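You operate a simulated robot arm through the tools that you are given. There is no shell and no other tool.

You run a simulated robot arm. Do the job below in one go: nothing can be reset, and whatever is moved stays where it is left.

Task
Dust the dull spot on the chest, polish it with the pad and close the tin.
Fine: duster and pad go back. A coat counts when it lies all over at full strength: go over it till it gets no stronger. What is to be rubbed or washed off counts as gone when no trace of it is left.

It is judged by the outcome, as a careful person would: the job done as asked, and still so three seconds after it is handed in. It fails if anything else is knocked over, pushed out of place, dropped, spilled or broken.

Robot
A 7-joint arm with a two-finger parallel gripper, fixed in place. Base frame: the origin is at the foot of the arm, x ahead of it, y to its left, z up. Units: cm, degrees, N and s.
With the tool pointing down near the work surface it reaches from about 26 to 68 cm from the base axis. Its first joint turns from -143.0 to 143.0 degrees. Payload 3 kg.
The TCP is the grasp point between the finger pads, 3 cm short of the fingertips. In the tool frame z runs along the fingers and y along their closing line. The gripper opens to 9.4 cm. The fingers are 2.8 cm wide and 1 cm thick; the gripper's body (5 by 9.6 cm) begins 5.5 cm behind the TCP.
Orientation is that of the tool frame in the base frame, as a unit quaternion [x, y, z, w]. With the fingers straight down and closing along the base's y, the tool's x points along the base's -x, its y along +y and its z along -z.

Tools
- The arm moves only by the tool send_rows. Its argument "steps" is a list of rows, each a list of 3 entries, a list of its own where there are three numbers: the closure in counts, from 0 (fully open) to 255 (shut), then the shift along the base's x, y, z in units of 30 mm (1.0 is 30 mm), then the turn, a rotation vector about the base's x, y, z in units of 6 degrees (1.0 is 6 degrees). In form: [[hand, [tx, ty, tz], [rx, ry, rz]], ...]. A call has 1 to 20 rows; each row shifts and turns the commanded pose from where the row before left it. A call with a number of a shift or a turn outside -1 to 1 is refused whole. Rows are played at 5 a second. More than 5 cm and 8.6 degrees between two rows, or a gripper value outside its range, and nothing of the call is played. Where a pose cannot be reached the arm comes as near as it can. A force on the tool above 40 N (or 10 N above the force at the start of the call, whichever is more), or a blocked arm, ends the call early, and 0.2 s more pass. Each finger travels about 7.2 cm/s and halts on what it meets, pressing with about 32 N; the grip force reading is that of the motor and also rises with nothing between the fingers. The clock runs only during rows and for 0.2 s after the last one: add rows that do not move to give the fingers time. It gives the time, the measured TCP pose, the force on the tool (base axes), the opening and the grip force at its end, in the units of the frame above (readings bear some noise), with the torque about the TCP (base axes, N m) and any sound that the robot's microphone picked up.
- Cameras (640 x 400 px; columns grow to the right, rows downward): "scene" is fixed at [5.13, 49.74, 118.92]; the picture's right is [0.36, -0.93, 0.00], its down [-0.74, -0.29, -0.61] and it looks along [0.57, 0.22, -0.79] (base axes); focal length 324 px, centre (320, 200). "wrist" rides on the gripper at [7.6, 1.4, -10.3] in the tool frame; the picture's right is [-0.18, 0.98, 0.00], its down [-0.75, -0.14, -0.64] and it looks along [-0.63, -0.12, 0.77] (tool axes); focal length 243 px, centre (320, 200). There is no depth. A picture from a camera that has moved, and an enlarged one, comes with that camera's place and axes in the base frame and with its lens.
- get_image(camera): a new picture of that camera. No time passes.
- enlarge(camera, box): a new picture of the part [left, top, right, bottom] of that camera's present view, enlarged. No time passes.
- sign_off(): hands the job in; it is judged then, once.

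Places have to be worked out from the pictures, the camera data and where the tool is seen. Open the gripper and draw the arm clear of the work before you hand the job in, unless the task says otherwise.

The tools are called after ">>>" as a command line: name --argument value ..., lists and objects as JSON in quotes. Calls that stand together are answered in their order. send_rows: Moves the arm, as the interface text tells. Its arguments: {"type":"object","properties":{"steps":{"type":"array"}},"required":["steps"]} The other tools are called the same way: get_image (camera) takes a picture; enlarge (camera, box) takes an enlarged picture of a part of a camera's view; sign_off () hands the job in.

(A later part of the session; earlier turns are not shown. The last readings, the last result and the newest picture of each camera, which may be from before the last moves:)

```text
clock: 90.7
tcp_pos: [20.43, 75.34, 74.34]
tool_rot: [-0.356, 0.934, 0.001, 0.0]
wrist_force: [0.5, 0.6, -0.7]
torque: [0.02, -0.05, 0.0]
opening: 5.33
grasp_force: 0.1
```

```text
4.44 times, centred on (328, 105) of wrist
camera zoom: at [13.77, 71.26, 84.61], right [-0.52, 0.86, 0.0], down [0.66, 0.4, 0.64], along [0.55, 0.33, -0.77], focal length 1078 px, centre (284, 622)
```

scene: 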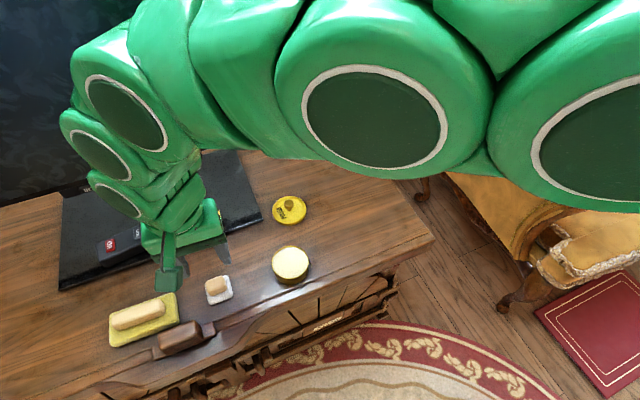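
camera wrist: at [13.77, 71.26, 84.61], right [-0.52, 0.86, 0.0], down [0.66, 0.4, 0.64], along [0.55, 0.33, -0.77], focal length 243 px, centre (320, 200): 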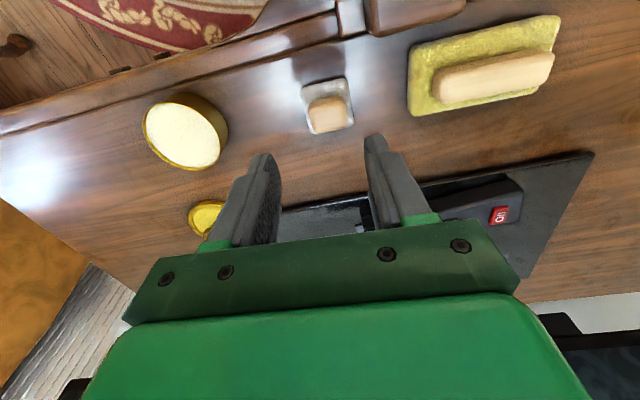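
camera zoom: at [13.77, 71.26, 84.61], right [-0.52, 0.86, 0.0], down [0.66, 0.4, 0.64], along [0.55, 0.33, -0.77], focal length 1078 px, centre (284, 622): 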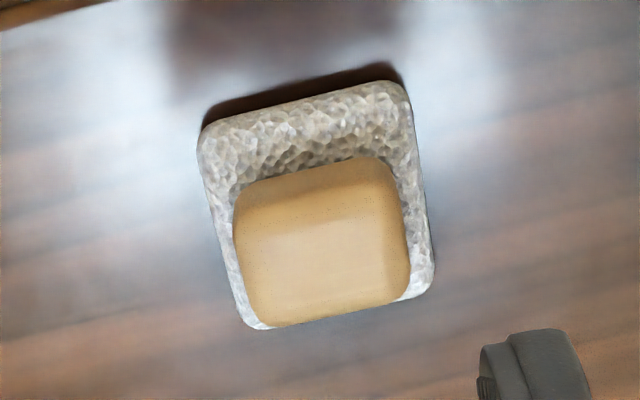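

From the close view the pad centre works out to (20.05, 75.9) with sides at 45°. I shift there, turn 3° to align the fingers with the handle, and lower a bit to re-check.

>>> send_rows --steps '[[110, [-0.12, 0.17, -0.2], [0, 0, 0.5]], [110, [0, 0, -0.6], [0, 0, 0]], [110, [0, 0, -0.6], [0, 0, 0]], [110, [0, 0, -0.3], [0, 0, 0]], [110, [0, 0, 0], [0, 0, 0]]]'

>>> get_image --camera "wrist"

>>> enlarge --camera "wrist" --box '[260, 90, 388, 190]'

```text
clock: 91.9
tcp_pos: [19.89, 75.92, 69.23]
tool_rot: [-0.381, 0.925, 0.0, 0.0]
wrist_force: [-0.3, -0.3, -0.4]
torque: [0.03, 0.0, 0.0]
opening: 5.34
grasp_force: 0.0
```

```text
taken
camera wrist: at [13.61, 71.39, 79.53], right [-0.56, 0.83, 0.0], down [0.63, 0.43, 0.64], along [0.53, 0.36, -0.77], focal length 243 px, centre (320, 200)
```

wrist: 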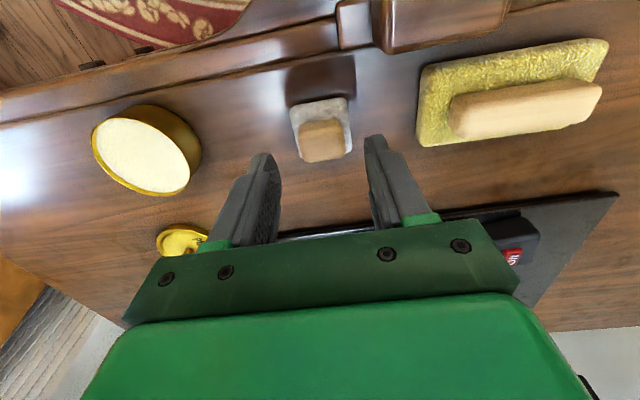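

```text
4.00 times, centred on (324, 140) of wrist
camera zoom: at [13.61, 71.39, 79.53], right [-0.56, 0.83, 0.0], down [0.63, 0.43, 0.64], along [0.53, 0.36, -0.77], focal length 970 px, centre (304, 440)
```

zoom: 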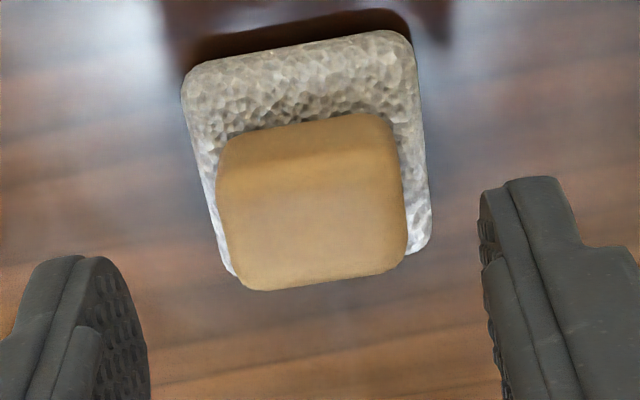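

The handle is centred within about 0.15 cm. I trim that and lower so the tips sit just above the white pad.

>>> send_rows --steps '[[110, [-0.03, 0.04, -0.3], [0, 0, 0]], [110, [0, 0, -0.4], [0, 0, 0]], [110, [0, 0, -0.3], [0, 0, 0]], [110, [0, 0, -0.15], [0, 0, 0]], [110, [0, 0, -0.05], [0, 0, 0]], [110, [0, 0, 0], [0, 0, 0]]]'

>>> enlarge --camera "wrist" --box '[240, 100, 400, 225]'

>>> enlarge --camera "scene" --box '[180, 250, 260, 310]'

```text
clock: 93.3
tcp_pos: [19.74, 75.94, 65.65]
tool_rot: [-0.381, 0.924, 0.0, 0.0]
wrist_force: [-0.8, -0.3, 0.5]
torque: [0.0, 0.0, 0.01]
opening: 5.37
grasp_force: 0.1
```

```text
3.20 times, centred on (320, 162) of wrist
camera zoom: at [13.52, 71.51, 75.92], right [-0.56, 0.83, 0.0], down [0.63, 0.43, 0.64], along [0.53, 0.36, -0.77], focal length 776 px, centre (320, 320)
```

zoom: 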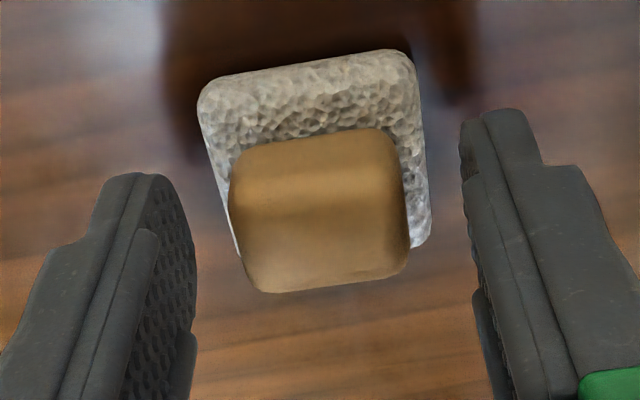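

```text
6.67 times, centred on (220, 280) of scene
camera zoom: at [5.13, 49.74, 118.92], right [0.36, -0.93, 0.0], down [-0.74, -0.29, -0.61], along [0.57, 0.22, -0.79], focal length 2163 px, centre (987, -333)
```

zoom: 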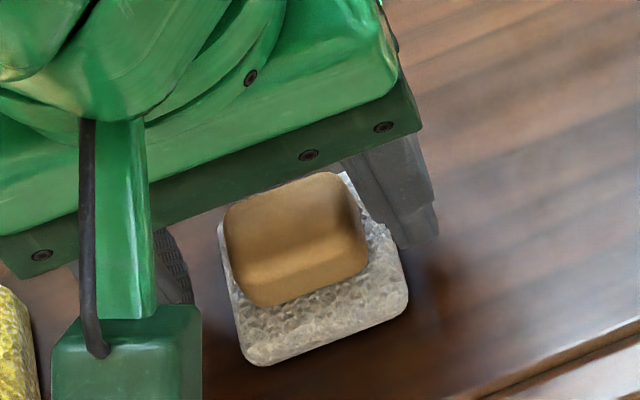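

The fingers straddle the handle and nothing touches. I shift 2 mm toward the TV to centre on the handle and close.

>>> send_rows --steps '[[110, [0.05, 0.045, 0], [0, 0, 0]], [140, [0, 0, 0], [0, 0, 0]], [170, [0, 0, 0], [0, 0, 0]], [200, [0, 0, 0], [0, 0, 0]], [255, [0, 0, 0], [0, 0, 0]], [255, [0, 0, 0], [0, 0, 0]], [255, [0, 0, 0], [0, 0, 0]]]'

>>> enlarge --camera "wrist" --box '[240, 100, 400, 225]'

>>> enlarge --camera "scene" --box '[180, 250, 260, 310]'

```text
clock: 94.9
tcp_pos: [19.96, 76.07, 65.62]
tool_rot: [-0.381, 0.924, 0.0, -0.001]
wrist_force: [0.5, 0.0, 0.4]
torque: [0.02, 0.0, -0.02]
opening: 3.28
grasp_force: 31.7
```

```text
3.20 times, centred on (320, 162) of wrist
camera zoom: at [13.68, 71.67, 75.91], right [-0.56, 0.83, 0.0], down [0.63, 0.43, 0.64], along [0.53, 0.36, -0.77], focal length 776 px, centre (320, 320)
```

zoom: 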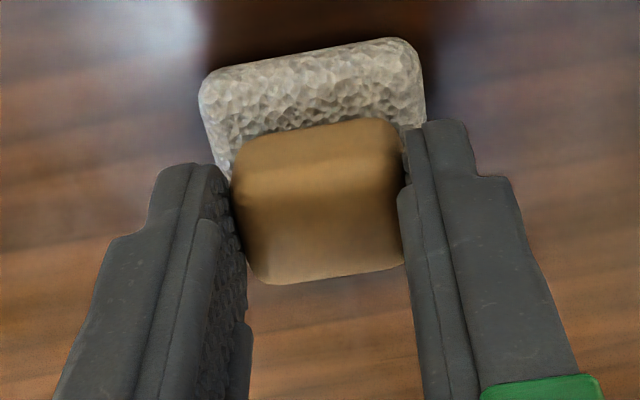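

```text
6.67 times, centred on (220, 280) of scene
camera zoom: at [5.13, 49.74, 118.92], right [0.36, -0.93, 0.0], down [-0.74, -0.29, -0.61], along [0.57, 0.22, -0.79], focal length 2163 px, centre (987, -333)
```

zoom: 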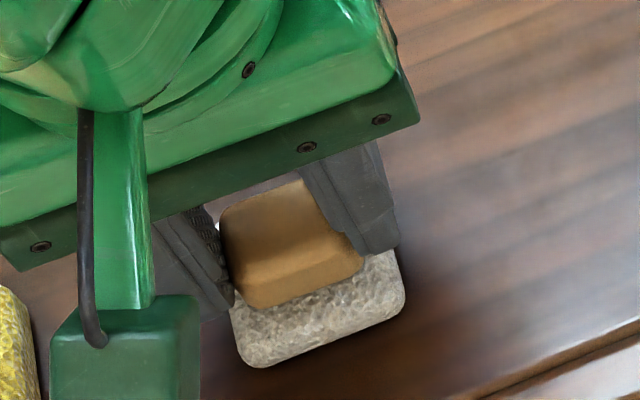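

The pad's handle is gripped at 3.28 cm; its home is TCP (19.95, 76.03, 65.65). I lift it and carry it above the open tin.

>>> send_rows --steps '[[255, [0, 0, 0.2], [0, 0, 0]], [255, [0, 0, 0.6], [0, 0, 0]], [255, [0, 0, 0.9], [0, 0, 0]], [255, [0, 0, 0.9], [0, 0, 0]], [255, [0, 0, 0.4], [0, 0, 0]], [255, [0.3, -0.34, 0], [0, 0, 0]], [255, [0.6, -0.68, 0], [0, 0, 0]], [255, [0.7, -0.79, 0], [0, 0, 0]], [255, [0.7, -0.79, 0], [0, 0, 0]], [255, [0.55, -0.62, 0], [0, 0, 0]], [255, [0.28, -0.32, 0], [0, 0, 0]], [255, [0, 0, 0], [0, 0, 0]]]'

>>> get_image --camera "wrist"

>>> enlarge --camera "scene" --box '[230, 200, 358, 300]'

```text
clock: 97.5
tcp_pos: [29.35, 65.55, 74.7]
tool_rot: [-0.382, 0.924, 0.0, -0.001]
wrist_force: [0.9, 0.2, -0.8]
torque: [-0.01, -0.02, -0.01]
opening: 3.27
grasp_force: 32.0
```

```text
taken
camera wrist: at [23.04, 61.05, 84.95], right [-0.56, 0.83, 0.0], down [0.63, 0.43, 0.64], along [0.53, 0.36, -0.77], focal length 243 px, centre (320, 200)
```

wrist: 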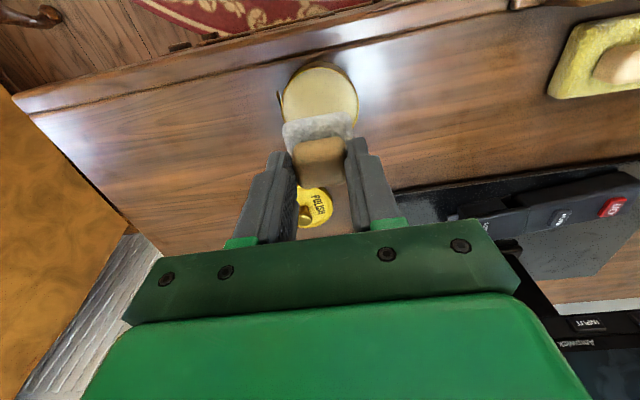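

```text
4.00 times, centred on (294, 250) of scene
camera zoom: at [5.13, 49.74, 118.92], right [0.36, -0.93, 0.0], down [-0.74, -0.29, -0.61], along [0.57, 0.22, -0.79], focal length 1298 px, centre (424, 0)
```

zoom: 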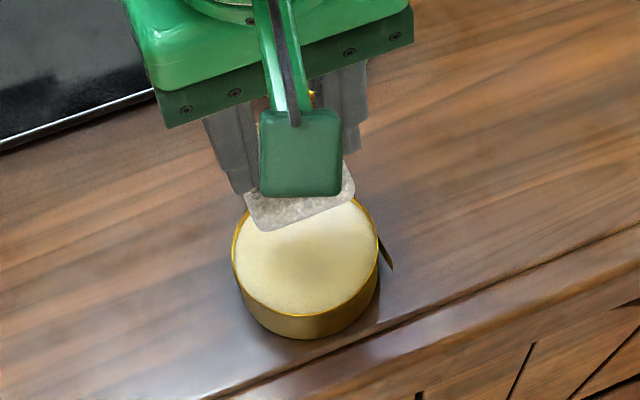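

The pad hangs above the polish, centred sideways. I lower to TCP z 70 and re-check before touching.

>>> send_rows --steps '[[255, [0, 0, -0.4], [0, 0, 0]], [255, [0, 0, -0.6], [0, 0, 0]], [255, [0, 0, -0.4], [0, 0, 0]], [255, [0, 0, 0], [0, 0, 0]]]'

>>> enlarge --camera "wrist" --box '[240, 70, 400, 195]'

>>> enlarge --camera "scene" --box '[230, 200, 358, 300]'

```text
clock: 98.5
tcp_pos: [29.24, 65.45, 70.38]
tool_rot: [-0.381, 0.925, 0.0, 0.0]
wrist_force: [0.0, 0.2, -0.9]
torque: [-0.02, -0.04, 0.03]
opening: 3.3
grasp_force: 32.5
```

```text
3.20 times, centred on (320, 132) of wrist
camera zoom: at [23.03, 61.09, 80.69], right [-0.56, 0.83, 0.0], down [0.63, 0.43, 0.64], along [0.53, 0.36, -0.77], focal length 776 px, centre (320, 416)
```

zoom: 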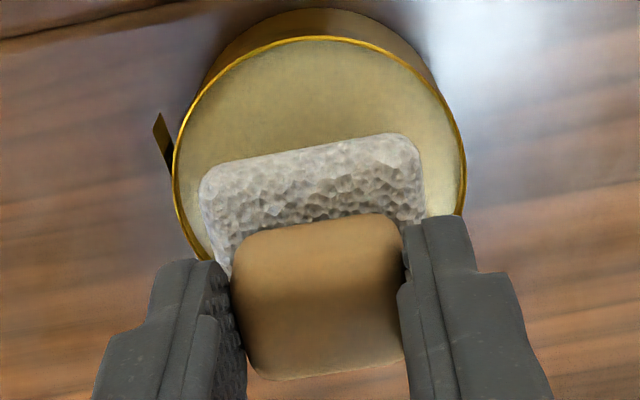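

```text
4.00 times, centred on (294, 250) of scene
camera zoom: at [5.13, 49.74, 118.92], right [0.36, -0.93, 0.0], down [-0.74, -0.29, -0.61], along [0.57, 0.22, -0.79], focal length 1298 px, centre (424, 0)
```

zoom: 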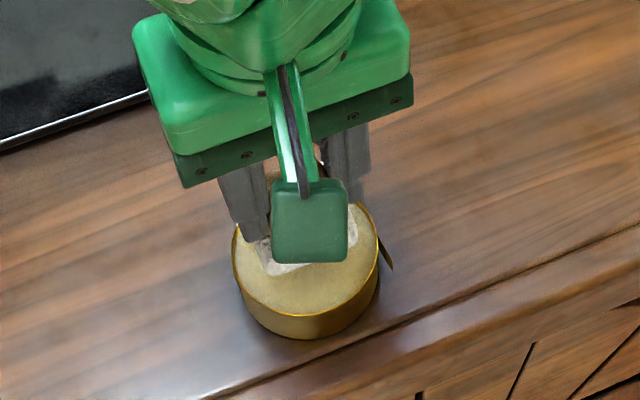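

The pad is centred over the tin within about 1–2 mm and should fit inside the 6.7 cm rim. I lower slowly into it, watching the force.

>>> send_rows --steps '[[255, [-0.01, -0.01, -0.2], [0, 0, 0]], [255, [0, 0, -0.15], [0, 0, 0]], [255, [0, 0, -0.1], [0, 0, 0]], [255, [0, 0, -0.05], [0, 0, 0]], [255, [0, 0, 0], [0, 0, 0]]]'

>>> enlarge --camera "wrist" --box '[240, 80, 400, 205]'

```text
clock: 99.7
tcp_pos: [29.31, 65.45, 68.92]
tool_rot: [-0.381, 0.925, 0.001, 0.0]
wrist_force: [-0.5, 0.6, 0.1]
torque: [-0.04, 0.01, 0.0]
opening: 3.31
grasp_force: 32.1
```

```text
3.20 times, centred on (320, 142) of wrist
camera zoom: at [23.02, 61.0, 79.24], right [-0.56, 0.83, 0.0], down [0.63, 0.43, 0.64], along [0.53, 0.36, -0.77], focal length 776 px, centre (320, 384)
```

zoom: 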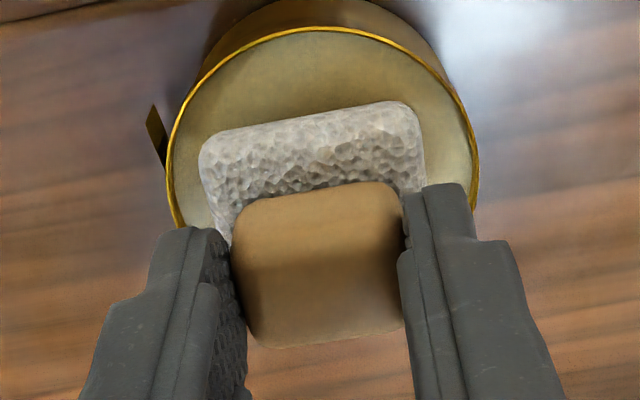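

No contact yet at TCP z 68.9; the pad sits well inside the rim outline. I continue down in small steps.

>>> send_rows --steps '[[255, [0, 0, -0.07], [0, 0, 0]], [255, [0, 0, -0.06], [0, 0, 0]], [255, [0, 0, -0.05], [0, 0, 0]], [255, [0, 0, 0], [0, 0, 0]]]'

>>> enlarge --camera "wrist" --box '[240, 80, 400, 205]'

```text
clock: 100.7
tcp_pos: [29.29, 65.4, 68.53]
tool_rot: [-0.38, 0.925, 0.001, 0.0]
wrist_force: [-1.0, -0.3, 21.8]
torque: [0.34, -0.38, -0.02]
opening: 3.28
grasp_force: 31.5
```

```text
3.20 times, centred on (320, 142) of wrist
camera zoom: at [23.02, 60.99, 78.77], right [-0.56, 0.83, 0.0], down [0.63, 0.43, 0.64], along [0.53, 0.36, -0.77], focal length 776 px, centre (320, 384)
```

zoom: 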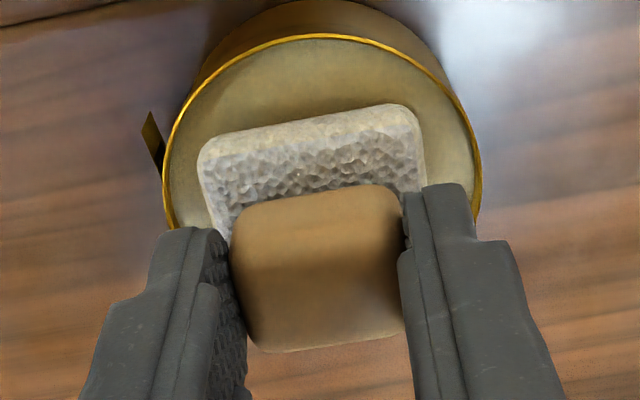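

There is contact at 22 N, but the torque places it at the pad's TV-side edge, so its far corners may be on the rim. I raise 4 mm, shift 5 mm toward the front, and lower again.

>>> send_rows --steps '[[255, [0, 0, 0.13], [0, 0, 0]], [255, [-0.12, -0.11, 0], [0, 0, 0]], [255, [0, 0, -0.1], [0, 0, 0]], [255, [0, 0, 0], [0, 0, 0]]]'

>>> enlarge --camera "wrist" --box '[240, 80, 400, 205]'

>>> enlarge --camera "scene" --box '[246, 220, 342, 295]'

```text
clock: 101.7
tcp_pos: [29.03, 64.99, 68.68]
tool_rot: [-0.382, 0.924, 0.001, -0.001]
wrist_force: [-1.6, -6.5, 18.5]
torque: [-0.59, 0.37, 0.1]
opening: 3.28
grasp_force: 32.3
```

```text
3.20 times, centred on (320, 142) of wrist
camera zoom: at [22.69, 60.65, 78.84], right [-0.56, 0.83, 0.0], down [0.63, 0.43, 0.64], along [0.53, 0.36, -0.77], focal length 776 px, centre (320, 384)
```

zoom: 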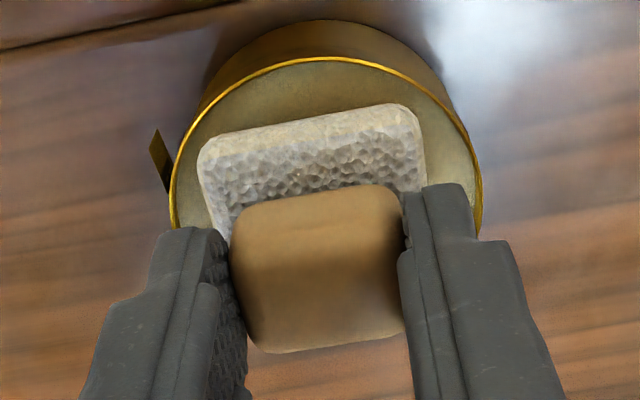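

```text
5.33 times, centred on (294, 258) of scene
camera zoom: at [5.13, 49.74, 118.92], right [0.36, -0.93, 0.0], down [-0.74, -0.29, -0.61], along [0.57, 0.22, -0.79], focal length 1730 px, centre (459, -107)
```

zoom: 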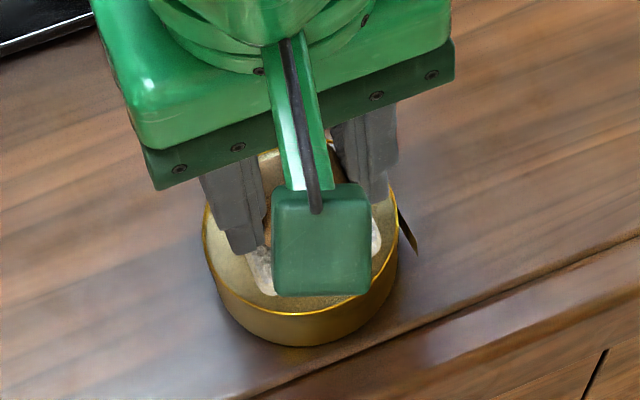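

The pad is inside the rim and its edges are turning cream, so it is picking up polish. I hold light contact for a second, then lift to look at it.

>>> send_rows --steps '[[255, [0.03, 0.03, 0.01], [0, 0, 0]], [255, [0.03, 0.03, 0], [0, 0, 0]], [255, [0, 0, 0], [0, 0, 0]], [255, [0, 0, 0], [0, 0, 0]], [255, [0, 0, 0], [0, 0, 0]]]'

```text
clock: 102.9
tcp_pos: [29.1, 65.36, 68.58]
tool_rot: [-0.381, 0.924, 0.001, 0.001]
wrist_force: [-2.5, 1.4, 12.3]
torque: [-0.11, 0.28, -0.03]
opening: 3.29
grasp_force: 31.8
```

Contact is now 12 N and well centred. I lift the pad straight out and look at it and at the tin.

>>> send_rows --steps '[[255, [0, 0, 0.05], [0, 0, 0]], [255, [0, 0, 0.2], [0, 0, 0]], [255, [0, 0, 0.5], [0, 0, 0]], [255, [0, 0, 0.7], [0, 0, 0]], [255, [0, 0, 0.8], [0, 0, 0]], [255, [0, 0, 0], [0, 0, 0]]]'

>>> get_image --camera "wrist"

>>> enlarge --camera "scene" --box '[230, 200, 358, 300]'

```text
clock: 104.3
tcp_pos: [29.22, 65.44, 75.25]
tool_rot: [-0.382, 0.924, 0.001, 0.0]
wrist_force: [0.0, -0.9, -0.5]
torque: [-0.01, -0.04, 0.01]
opening: 3.28
grasp_force: 31.7
```

```text
taken
camera wrist: at [22.88, 60.88, 85.58], right [-0.56, 0.83, 0.0], down [0.63, 0.43, 0.64], along [0.53, 0.36, -0.77], focal length 243 px, centre (320, 200)
```

wrist: 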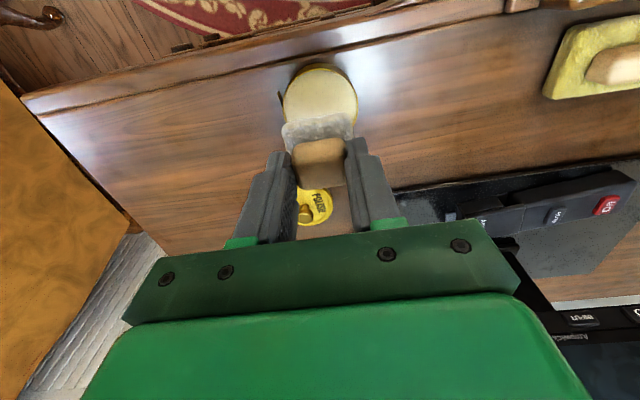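

```text
4.00 times, centred on (294, 250) of scene
camera zoom: at [5.13, 49.74, 118.92], right [0.36, -0.93, 0.0], down [-0.74, -0.29, -0.61], along [0.57, 0.22, -0.79], focal length 1298 px, centre (424, 0)
```

zoom: 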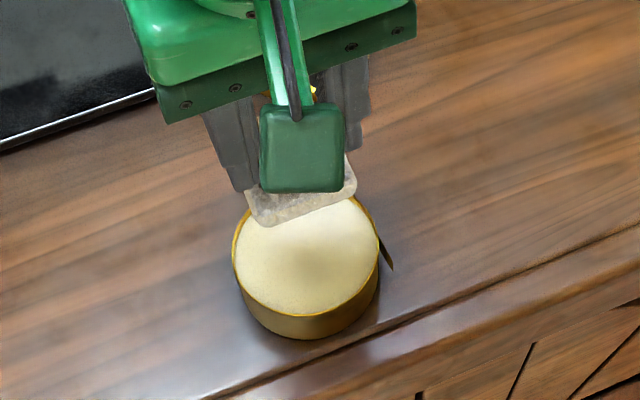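

The tin is where it was. I enlarge the pad to see whether polish stuck to it.

>>> enlarge --camera "wrist" --box '[260, 90, 388, 170]'

>>> enlarge --camera "scene" --box '[270, 230, 334, 270]'

```text
5.00 times, centred on (324, 130) of wrist
camera zoom: at [22.88, 60.88, 85.58], right [-0.56, 0.83, 0.0], down [0.63, 0.43, 0.64], along [0.53, 0.36, -0.77], focal length 1213 px, centre (300, 550)
```

zoom: 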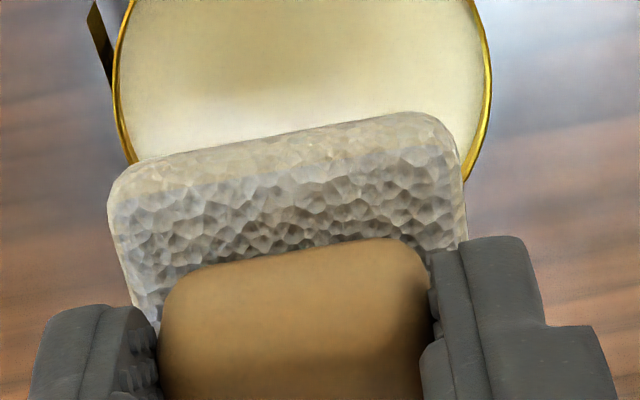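

```text
10.00 times, centred on (302, 250) of scene
camera zoom: at [5.13, 49.74, 118.92], right [0.36, -0.93, 0.0], down [-0.74, -0.29, -0.61], along [0.57, 0.22, -0.79], focal length 3244 px, centre (500, -300)
```

zoom: 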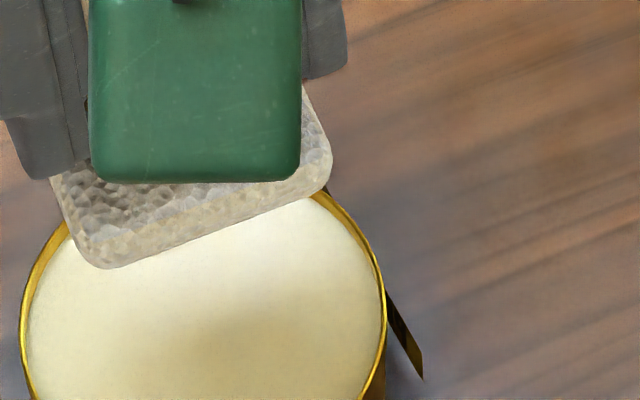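

The pad's sides are coated with cream polish, so it is loaded. I carry it over to the middle of the spot and lower to just above the wood.

>>> send_rows --steps '[[255, [0.4, -0.17, 0], [0, 0, 0]], [255, [0.8, -0.34, 0], [0, 0, 0]], [255, [0.9, -0.38, 0], [0, 0, 0]], [255, [0.9, -0.38, 0], [0, 0, 0]], [255, [0.9, -0.38, 0], [0, 0, 0]], [255, [0.9, -0.38, 0], [0, 0, 0]], [255, [0.6, -0.26, 0], [0, 0, 0]], [255, [0, 0, -0.5], [0, 0, 0]], [255, [0, 0, -0.9], [0, 0, 0]], [255, [0, 0, -0.9], [0, 0, 0]], [255, [0, 0, -0.6], [0, 0, 0]], [255, [0, 0, 0], [0, 0, 0]]]'

```text
clock: 106.9
tcp_pos: [45.36, 58.25, 66.58]
tool_rot: [-0.381, 0.924, 0.002, 0.001]
wrist_force: [-0.2, -0.5, 0.0]
torque: [0.0, 0.0, 0.03]
opening: 3.29
grasp_force: 32.0
```

At z 66.6 over the spot with no force; I creep down toward contact.

>>> send_rows --steps '[[255, [0, 0, -0.15], [0, 0, 0]], [255, [0, 0, -0.08], [0, 0, 0]], [255, [0, 0, -0.06], [0, 0, 0]], [255, [0, 0, 0], [0, 0, 0]]]'

```text
clock: 107.9
tcp_pos: [45.33, 58.32, 65.71]
tool_rot: [-0.381, 0.924, 0.001, 0.0]
wrist_force: [-0.6, -0.2, 0.5]
torque: [0.02, -0.01, -0.02]
opening: 3.26
grasp_force: 31.9
```

Not touching yet at z 65.7; I take a few finer steps.

>>> send_rows --steps '[[255, [0, 0, -0.04], [0, 0, 0]], [255, [0, 0, -0.03], [0, 0, 0]], [255, [0, 0, 0], [0, 0, 0]]]'

```text
clock: 108.7
tcp_pos: [45.46, 58.44, 65.46]
tool_rot: [-0.381, 0.925, 0.001, 0.0]
wrist_force: [-0.6, -0.4, -0.5]
torque: [0.0, 0.03, 0.02]
opening: 3.27
grasp_force: 32.1
```

Still free at z 65.46; two more fine steps.

>>> send_rows --steps '[[255, [0, 0, -0.03], [0, 0, 0]], [255, [0, 0, -0.03], [0, 0, 0]], [255, [0, 0, 0], [0, 0, 0]]]'

```text
clock: 109.5
tcp_pos: [45.41, 58.35, 65.5]
tool_rot: [-0.382, 0.924, 0.002, 0.0]
wrist_force: [-1.0, -3.1, 19.5]
torque: [-0.47, 0.33, 0.0]
opening: 3.28
grasp_force: 31.4
```

Contact at 19.5 N, but it bears on the pad's front edge. I raise a touch and tilt the tool about 0.5° to bring the pad flat, then touch down again.

>>> send_rows --steps '[[255, [0, 0, 0.04], [-0.057, 0.061, 0]], [255, [0, 0, 0], [0, 0, 0]], [255, [0, 0, -0.04], [0, 0, 0]], [255, [0, 0, 0], [0, 0, 0]]]'

```text
clock: 110.5
tcp_pos: [45.42, 58.45, 65.42]
tool_rot: [-0.381, 0.925, -0.001, -0.005]
wrist_force: [-7.1, -5.6, 22.9]
torque: [-0.22, 0.19, 0.04]
opening: 3.27
grasp_force: 32.2
```

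The pad is now flat on the wood. I ease off slightly and make a first stroke through the middle, then look at what it leaves.

>>> send_rows --steps '[[255, [0.3, 0.28, 0.015], [0, 0, 0]], [255, [0.4, 0.37, 0], [0, 0, 0]], [255, [0.4, 0.37, 0], [0, 0, 0]], [255, [0.2, 0.19, 0], [0, 0, 0]], [255, [-0.3, -0.28, 0], [0, 0, 0]], [255, [-0.4, -0.37, 0], [0, 0, 0]], [255, [-0.4, -0.37, 0], [0, 0, 0]], [255, [-0.4, -0.37, 0], [0, 0, 0]], [255, [-0.4, -0.37, 0], [0, 0, 0]], [255, [-0.4, -0.37, 0], [0, 0, 0]], [255, [-0.4, -0.37, 0], [0, 0, 0]], [255, [-0.3, -0.28, 0], [0, 0, 0]], [255, [0, 0, 0], [0, 0, 0]]]'

>>> get_image --camera "wrist"

>>> enlarge --camera "scene" --box '[270, 150, 430, 250]'

```text
clock: 113.3
tcp_pos: [40.15, 53.83, 65.5]
tool_rot: [-0.381, 0.925, -0.001, -0.004]
wrist_force: [-0.6, 0.5, 0.9]
torque: [0.01, -0.01, -0.01]
opening: 3.29
grasp_force: 32.6
```

```text
taken
camera wrist: at [33.98, 49.37, 75.74], right [-0.56, 0.83, 0.0], down [0.64, 0.43, 0.64], along [0.53, 0.36, -0.77], focal length 243 px, centre (320, 200)
```

wrist: 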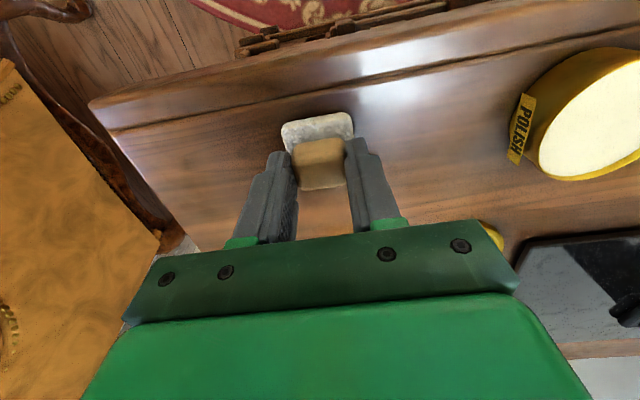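

```text
4.00 times, centred on (350, 200) of scene
camera zoom: at [5.13, 49.74, 118.92], right [0.36, -0.93, 0.0], down [-0.74, -0.29, -0.61], along [0.57, 0.22, -0.79], focal length 1298 px, centre (200, 200)
```

zoom: 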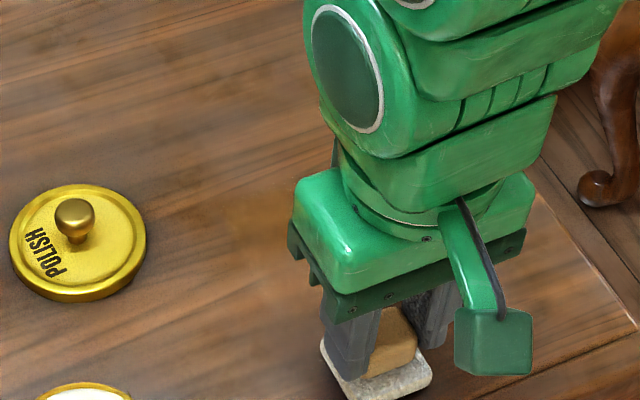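

Contact was lost at the front end, while a warmer sheen seems to appear where the pad rubbed. I lower half a millimetre and sweep back up the same lane.

>>> send_rows --steps '[[255, [0.1, 0.09, -0.02], [0, 0, 0]], [255, [0.4, 0.37, 0], [0, 0, 0]], [255, [0.4, 0.37, 0], [0, 0, 0]], [255, [0.4, 0.37, 0], [0, 0, 0]], [255, [0.4, 0.37, 0], [0, 0, 0]], [255, [0.4, 0.37, 0], [0, 0, 0]], [255, [0.4, 0.37, 0], [0, 0, 0]], [255, [0.4, 0.37, 0], [0, 0, 0]], [255, [0.3, 0.28, 0], [0, 0, 0]], [255, [0, 0, 0], [0, 0, 0]]]'

>>> get_image --camera "wrist"

>>> enlarge --camera "scene" --box '[270, 150, 430, 250]'

```text
clock: 115.5
tcp_pos: [49.87, 62.5, 65.38]
tool_rot: [-0.381, 0.924, -0.002, -0.005]
wrist_force: [0.0, -0.5, -0.9]
torque: [0.0, 0.01, -0.03]
opening: 3.28
grasp_force: 32.1
```

```text
taken
camera wrist: at [43.66, 58.19, 75.71], right [-0.56, 0.83, 0.0], down [0.64, 0.43, 0.64], along [0.53, 0.36, -0.77], focal length 243 px, centre (320, 200)
```

wrist: 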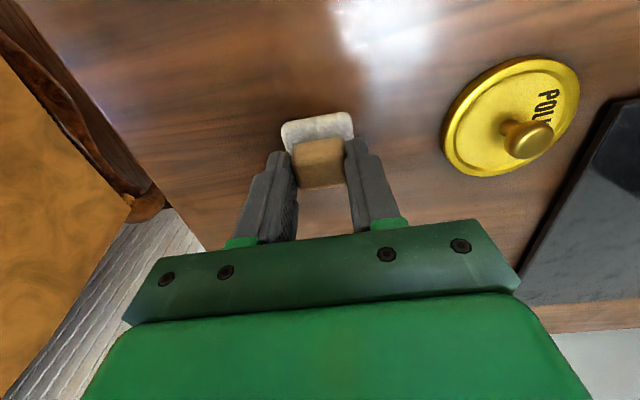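

```text
4.00 times, centred on (350, 200) of scene
camera zoom: at [5.13, 49.74, 118.92], right [0.36, -0.93, 0.0], down [-0.74, -0.29, -0.61], along [0.57, 0.22, -0.79], focal length 1298 px, centre (200, 200)
```

zoom: 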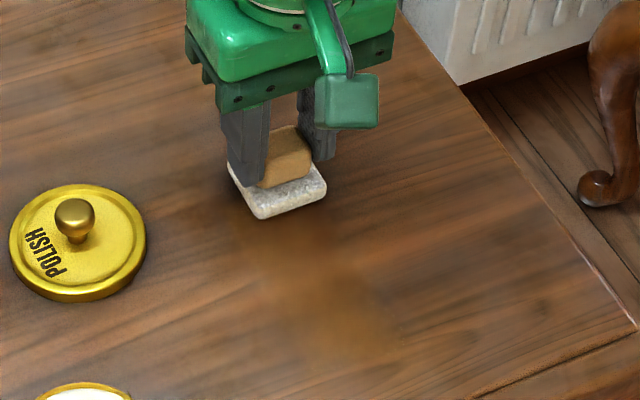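

The polish shows as an amber band, so coating works. At the far end contact is lost again, so I lower slightly and begin a lane 2 cm to the right, checking force midway.

>>> send_rows --steps '[[255, [0.45, -0.48, -0.02], [0, 0, 0]], [255, [0, 0, 0], [0, 0, 0]]]'

```text
clock: 116.1
tcp_pos: [51.25, 61.18, 65.25]
tool_rot: [-0.381, 0.924, -0.001, -0.004]
wrist_force: [-0.1, -0.1, -0.8]
torque: [0.01, 0.0, 0.0]
opening: 3.29
grasp_force: 31.5
```

Still no contact here; I feel for the surface with small steps.

>>> send_rows --steps '[[255, [0, 0, -0.02], [0, 0, 0]], [255, [0, 0, -0.02], [0, 0, 0]], [255, [0, 0, 0], [0, 0, 0]]]'

```text
clock: 116.9
tcp_pos: [51.3, 61.12, 65.3]
tool_rot: [-0.381, 0.925, 0.0, -0.004]
wrist_force: [-2.3, -3.8, 23.6]
torque: [-0.09, 0.06, 0.01]
opening: 3.26
grasp_force: 31.7
```

Contact of 23 N, nicely flat, at z 65.2 here. I sweep toward the front in two short legs to learn how the surface height varies.

>>> send_rows --steps '[[255, [-0.3, -0.28, 0.005], [0, 0, 0]], [255, [-0.4, -0.37, 0], [0, 0, 0]], [255, [-0.3, -0.28, 0], [0, 0, 0]], [255, [0, 0, 0], [0, 0, 0]]]'

```text
clock: 117.9
tcp_pos: [48.15, 58.33, 65.14]
tool_rot: [-0.381, 0.925, 0.0, -0.004]
wrist_force: [6.8, 3.9, 19.8]
torque: [0.22, -0.35, -0.05]
opening: 3.3
grasp_force: 31.7
```

Force is steady at 20 N, so the height is right. I continue this lane to the front and come back.

>>> send_rows --steps '[[255, [-0.4, -0.37, 0], [0, 0, 0]], [255, [-0.4, -0.37, 0], [0, 0, 0]], [255, [-0.4, -0.37, 0], [0, 0, 0]], [255, [-0.4, -0.37, 0], [0, 0, 0]], [255, [0, 0, 0], [0, 0, 0]]]'

>>> enlarge --camera "scene" --box '[270, 150, 430, 250]'

```text
clock: 119.1
tcp_pos: [43.53, 53.89, 65.17]
tool_rot: [-0.382, 0.924, 0.0, -0.005]
wrist_force: [6.7, 4.3, 20.4]
torque: [0.2, -0.35, -0.01]
opening: 3.3
grasp_force: 31.8
```

```text
4.00 times, centred on (350, 200) of scene
camera zoom: at [5.13, 49.74, 118.92], right [0.36, -0.93, 0.0], down [-0.74, -0.29, -0.61], along [0.57, 0.22, -0.79], focal length 1298 px, centre (200, 200)
```

zoom: 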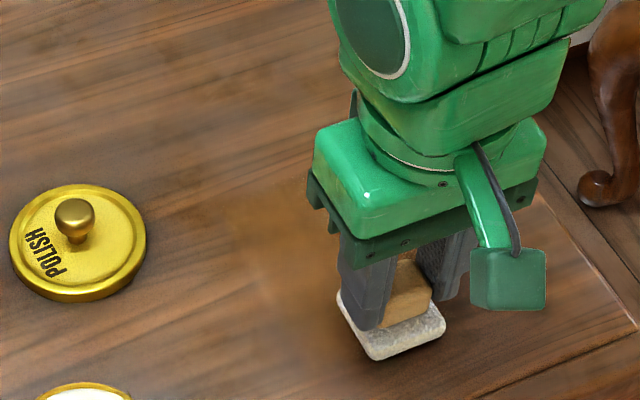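

Force stays at 20 N over the lane, so this height suits the whole area. I now raster across the right half of the spot.

>>> send_rows --steps '[[255, [0.4, 0.37, 0], [0, 0, 0]], [255, [0.4, 0.37, 0], [0, 0, 0]], [255, [0.4, 0.37, 0], [0, 0, 0]], [255, [0.4, 0.37, 0], [0, 0, 0]], [255, [0.4, 0.37, 0], [0, 0, 0]], [255, [0.4, 0.37, 0], [0, 0, 0]], [255, [0.453, -0.487, 0], [0, 0, 0]], [255, [-0.4, -0.37, 0], [0, 0, 0]], [255, [-0.4, -0.37, 0], [0, 0, 0]], [255, [-0.4, -0.37, 0], [0, 0, 0]], [255, [-0.4, -0.37, 0], [0, 0, 0]], [255, [-0.4, -0.37, 0], [0, 0, 0]], [255, [0.386, -0.414, 0], [0, 0, 0]], [255, [0.4, 0.37, 0], [0, 0, 0]], [255, [0.4, 0.37, 0], [0, 0, 0]], [255, [0.4, 0.37, 0], [0, 0, 0]], [255, [0.4, 0.37, 0], [0, 0, 0]], [255, [0, 0, 0], [0, 0, 0]]]'

>>> enlarge --camera "scene" --box '[270, 150, 430, 250]'

```text
clock: 122.9
tcp_pos: [51.98, 56.68, 65.15]
tool_rot: [-0.382, 0.924, 0.0, -0.004]
wrist_force: [0.9, 1.0, -0.2]
torque: [-0.03, 0.01, -0.01]
opening: 3.3
grasp_force: 32.1
```

```text
4.00 times, centred on (350, 200) of scene
camera zoom: at [5.13, 49.74, 118.92], right [0.36, -0.93, 0.0], down [-0.74, -0.29, -0.61], along [0.57, 0.22, -0.79], focal length 1298 px, centre (200, 200)
```

zoom: 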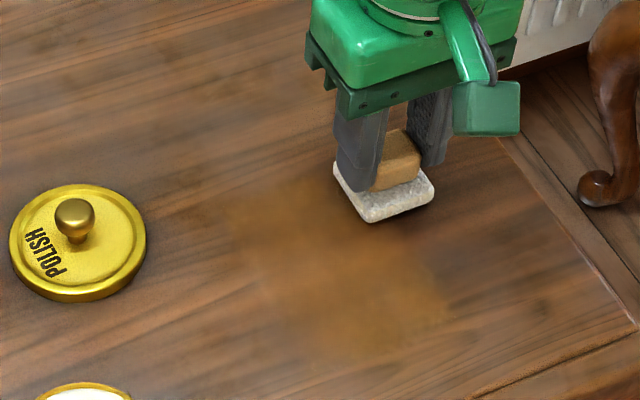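

The amber area is growing, but contact faded at the end of the last lane. I check in the wrist view whether the pad has slipped in the grip.

>>> enlarge --camera "wrist" --box '[240, 90, 400, 215]'

>>> enlarge --camera "scene" --box '[340, 170, 404, 210]'

```text
3.20 times, centred on (320, 152) of wrist
camera zoom: at [45.7, 52.4, 75.46], right [-0.56, 0.83, 0.0], down [0.64, 0.43, 0.64], along [0.53, 0.36, -0.77], focal length 776 px, centre (320, 352)
```

zoom: 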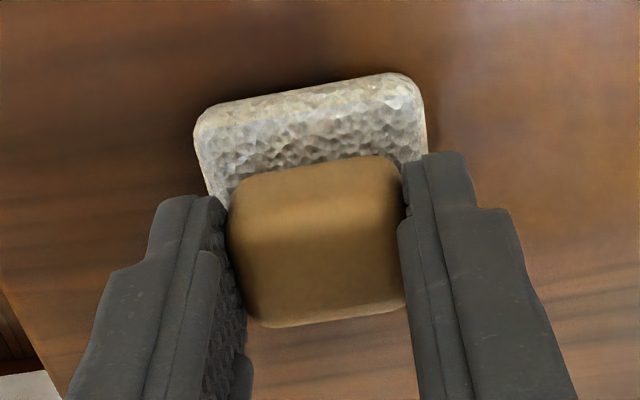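

```text
10.00 times, centred on (372, 190) of scene
camera zoom: at [5.13, 49.74, 118.92], right [0.36, -0.93, 0.0], down [-0.74, -0.29, -0.61], along [0.57, 0.22, -0.79], focal length 3244 px, centre (-200, 300)
```

zoom: 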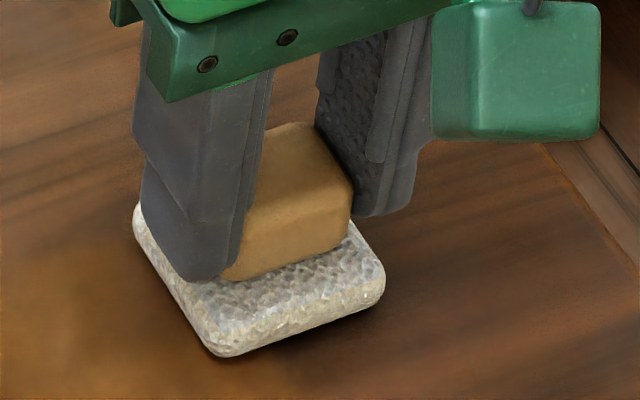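

The handle has slid up 1–2 mm in the grip and the pad hovers slightly. I feel down again to contact here.

>>> send_rows --steps '[[255, [0, 0, -0.02], [0, 0, 0]], [255, [0, 0, -0.02], [0, 0, 0]], [255, [0, 0, 0], [0, 0, 0]]]'

```text
clock: 123.7
tcp_pos: [51.98, 56.85, 64.99]
tool_rot: [-0.382, 0.924, -0.001, -0.003]
wrist_force: [-2.6, -2.1, 19.4]
torque: [-0.16, 0.18, 0.0]
opening: 3.27
grasp_force: 31.9
```

Contact is back at 19 N. I go over the right side again and work back toward the left.

>>> send_rows --steps '[[255, [-0.4, -0.37, 0], [0, 0, 0]], [255, [-0.4, -0.37, 0], [0, 0, 0]], [255, [-0.4, -0.37, 0], [0, 0, 0]], [255, [-0.4, -0.37, 0], [0, 0, 0]], [255, [-0.453, 0.487, 0], [0, 0, 0]], [255, [0.4, 0.37, 0], [0, 0, 0]], [255, [0.4, 0.37, 0], [0, 0, 0]], [255, [0.4, 0.37, 0], [0, 0, 0]], [255, [0.4, 0.37, 0], [0, 0, 0]], [255, [0.4, 0.37, 0], [0, 0, 0]], [255, [0.4, 0.37, 0], [0, 0, 0]], [255, [0, 0, 0], [0, 0, 0]]]'

>>> enlarge --camera "scene" --box '[270, 150, 430, 250]'

```text
clock: 126.3
tcp_pos: [52.95, 60.4, 65.08]
tool_rot: [-0.381, 0.925, 0.0, -0.004]
wrist_force: [-0.5, -0.4, -1.2]
torque: [0.0, -0.01, -0.01]
opening: 3.27
grasp_force: 31.6
```

```text
4.00 times, centred on (350, 200) of scene
camera zoom: at [5.13, 49.74, 118.92], right [0.36, -0.93, 0.0], down [-0.74, -0.29, -0.61], along [0.57, 0.22, -0.79], focal length 1298 px, centre (200, 200)
```

zoom: 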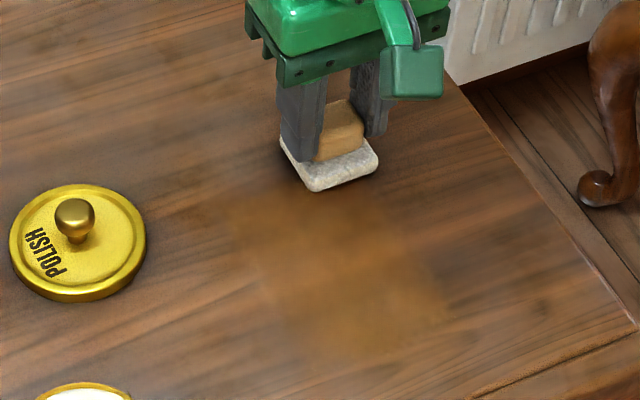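

Contact faded again at the far end. I step down to regain it.

>>> send_rows --steps '[[255, [0, 0, -0.02], [0, 0, 0]], [255, [0, 0, -0.015], [0, 0, 0]], [255, [0, 0, 0], [0, 0, 0]]]'

```text
clock: 127.1
tcp_pos: [53.0, 60.48, 64.98]
tool_rot: [-0.381, 0.925, -0.001, -0.004]
wrist_force: [-1.7, -2.0, 12.1]
torque: [-0.14, 0.11, -0.01]
opening: 3.27
grasp_force: 32.2
```

Contact at 12 N. I shift 2 cm left and sweep a full lane toward the front.

>>> send_rows --steps '[[255, [-0.453, 0.487, 0], [0, 0, 0]], [255, [-0.4, -0.37, 0], [0, 0, 0]], [255, [-0.4, -0.37, 0], [0, 0, 0]], [255, [-0.4, -0.37, 0], [0, 0, 0]], [255, [-0.4, -0.37, 0], [0, 0, 0]], [255, [0, 0, 0], [0, 0, 0]]]'

```text
clock: 128.5
tcp_pos: [46.75, 57.48, 65.06]
tool_rot: [-0.381, 0.925, -0.001, -0.004]
wrist_force: [1.9, 1.8, 17.3]
torque: [0.1, -0.14, 0.02]
opening: 3.27
grasp_force: 32.1
```

17 N in mid-lane. I finish this lane to the front, shift 2 cm left and sweep back.

>>> send_rows --steps '[[255, [-0.4, -0.37, 0], [0, 0, 0]], [255, [-0.4, -0.37, 0], [0, 0, 0]], [255, [-0.4, -0.37, 0], [0, 0, 0]], [255, [-0.4, -0.37, 0], [0, 0, 0]], [255, [-0.453, 0.487, 0], [0, 0, 0]], [255, [-0.2, -0.18, 0], [0, 0, 0]], [255, [0.4, 0.37, 0], [0, 0, 0]], [255, [0.4, 0.37, 0], [0, 0, 0]], [255, [0.4, 0.37, 0], [0, 0, 0]], [255, [0.4, 0.37, 0], [0, 0, 0]], [255, [0, 0, 0], [0, 0, 0]]]'

```text
clock: 130.9
tcp_pos: [44.76, 58.38, 64.89]
tool_rot: [-0.381, 0.924, -0.001, -0.004]
wrist_force: [-0.2, -0.1, -1.3]
torque: [-0.02, 0.01, 0.0]
opening: 3.28
grasp_force: 32.4
```

Contact is lost again, so the handle keeps creeping up in the grip. I look at how it now sits between the fingers.

>>> enlarge --camera "wrist" --box '[240, 90, 400, 215]'

>>> enlarge --camera "scene" --box '[305, 190, 385, 240]'

```text
3.20 times, centred on (320, 152) of wrist
camera zoom: at [38.58, 54.04, 75.19], right [-0.56, 0.83, 0.0], down [0.64, 0.43, 0.64], along [0.53, 0.36, -0.77], focal length 776 px, centre (320, 352)
```

zoom: 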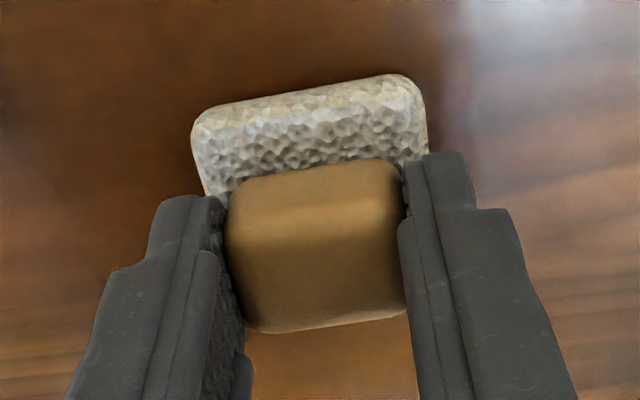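

```text
8.00 times, centred on (345, 215) of scene
camera zoom: at [5.13, 49.74, 118.92], right [0.36, -0.93, 0.0], down [-0.74, -0.29, -0.61], along [0.57, 0.22, -0.79], focal length 2595 px, centre (120, 80)
```

zoom: 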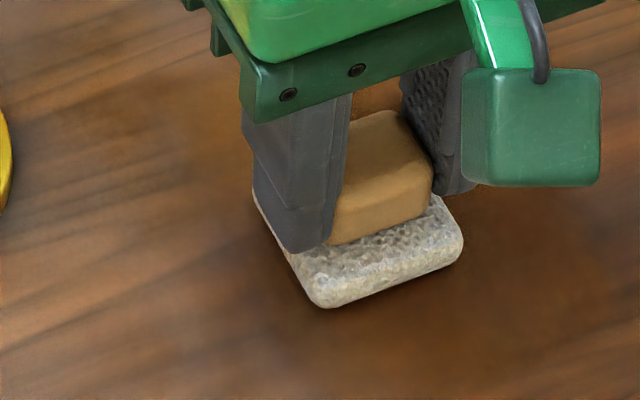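

The pad is straight, just slightly higher in the fingers. I lower until it bears again and continue with the left half.

>>> send_rows --steps '[[255, [0, 0, -0.02], [0, 0, 0]], [255, [0, 0, -0.015], [0, 0, 0]], [255, [0, 0, 0], [0, 0, 0]]]'

```text
clock: 131.7
tcp_pos: [44.87, 58.33, 64.81]
tool_rot: [-0.381, 0.924, -0.002, -0.005]
wrist_force: [-2.2, 1.3, 7.7]
torque: [-0.04, 0.08, -0.02]
opening: 3.27
grasp_force: 32.1
```

Light contact of 8 N. I continue: up this lane, over to the left, and back to the front, lowering very slightly along the way.

>>> send_rows --steps '[[255, [0.4, 0.37, -0.004], [0, 0, 0]], [255, [0.4, 0.37, -0.004], [0, 0, 0]], [255, [0.4, 0.37, -0.004], [0, 0, 0]], [255, [-0.453, 0.487, 0], [0, 0, 0]], [255, [-0.4, -0.37, 0], [0, 0, 0]], [255, [-0.4, -0.37, 0], [0, 0, 0]], [255, [-0.4, -0.37, 0], [0, 0, 0]], [255, [-0.4, -0.37, 0], [0, 0, 0]], [255, [-0.4, -0.37, 0], [0, 0, 0]], [255, [-0.4, -0.37, 0], [0, 0, 0]], [255, [-0.3, -0.28, 0], [0, 0, 0]], [255, [0, 0, 0], [0, 0, 0]]]'

>>> enlarge --camera "scene" --box '[270, 150, 430, 250]'

```text
clock: 134.3
tcp_pos: [38.96, 55.53, 64.75]
tool_rot: [-0.38, 0.925, -0.001, -0.005]
wrist_force: [3.2, -0.5, 7.9]
torque: [0.11, -0.22, 0.02]
opening: 3.27
grasp_force: 32.3
```

```text
4.00 times, centred on (350, 200) of scene
camera zoom: at [5.13, 49.74, 118.92], right [0.36, -0.93, 0.0], down [-0.74, -0.29, -0.61], along [0.57, 0.22, -0.79], focal length 1298 px, centre (200, 200)
```

zoom: 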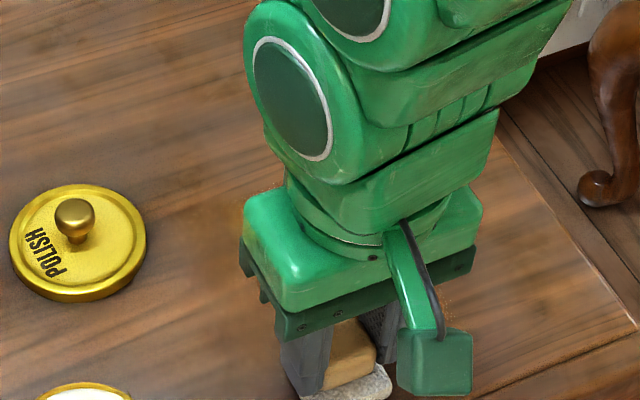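

8 N at the front-left. I shift to the last left lane and sweep it back and forth.

>>> send_rows --steps '[[255, [-0.41, 0.44, 0], [0, 0, 0]], [255, [0.4, 0.37, -0.005], [0, 0, 0]], [255, [0.4, 0.37, -0.005], [0, 0, 0]], [255, [0.4, 0.37, -0.005], [0, 0, 0]], [255, [0.4, 0.37, -0.005], [0, 0, 0]], [255, [0.4, 0.37, 0], [0, 0, 0]], [255, [0.4, 0.37, 0], [0, 0, 0]], [255, [0, 0, 0], [0, 0, 0]]]'

>>> enlarge --camera "scene" --box '[270, 150, 430, 250]'

```text
clock: 136.1
tcp_pos: [44.86, 63.67, 64.77]
tool_rot: [-0.381, 0.925, -0.001, -0.004]
wrist_force: [-1.8, -0.8, 7.7]
torque: [0.01, 0.04, 0.03]
opening: 3.28
grasp_force: 31.9
```

```text
4.00 times, centred on (350, 200) of scene
camera zoom: at [5.13, 49.74, 118.92], right [0.36, -0.93, 0.0], down [-0.74, -0.29, -0.61], along [0.57, 0.22, -0.79], focal length 1298 px, centre (200, 200)
```

zoom: 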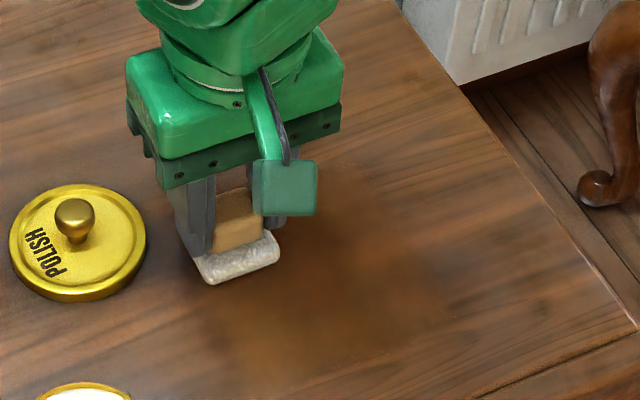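

The amber coat now covers most of the spot, with some paler patches. I sweep back along this lane and then lift away for a clear look.

>>> send_rows --steps '[[255, [0.2, -0.22, 0], [0, 0, 0]], [255, [-0.4, -0.37, 0], [0, 0, 0]], [255, [-0.4, -0.37, 0], [0, 0, 0]], [255, [-0.4, -0.37, 0], [0, 0, 0]], [255, [-0.4, -0.37, 0], [0, 0, 0]], [255, [-0.4, -0.37, 0], [0, 0, 0]], [255, [-0.4, -0.37, 0], [0, 0, 0]], [255, [0, 0, 0], [0, 0, 0]]]'

```text
clock: 137.9
tcp_pos: [38.29, 56.22, 64.8]
tool_rot: [-0.382, 0.924, -0.001, -0.005]
wrist_force: [1.2, 2.2, 4.6]
torque: [0.09, -0.17, 0.04]
opening: 3.27
grasp_force: 32.1
```

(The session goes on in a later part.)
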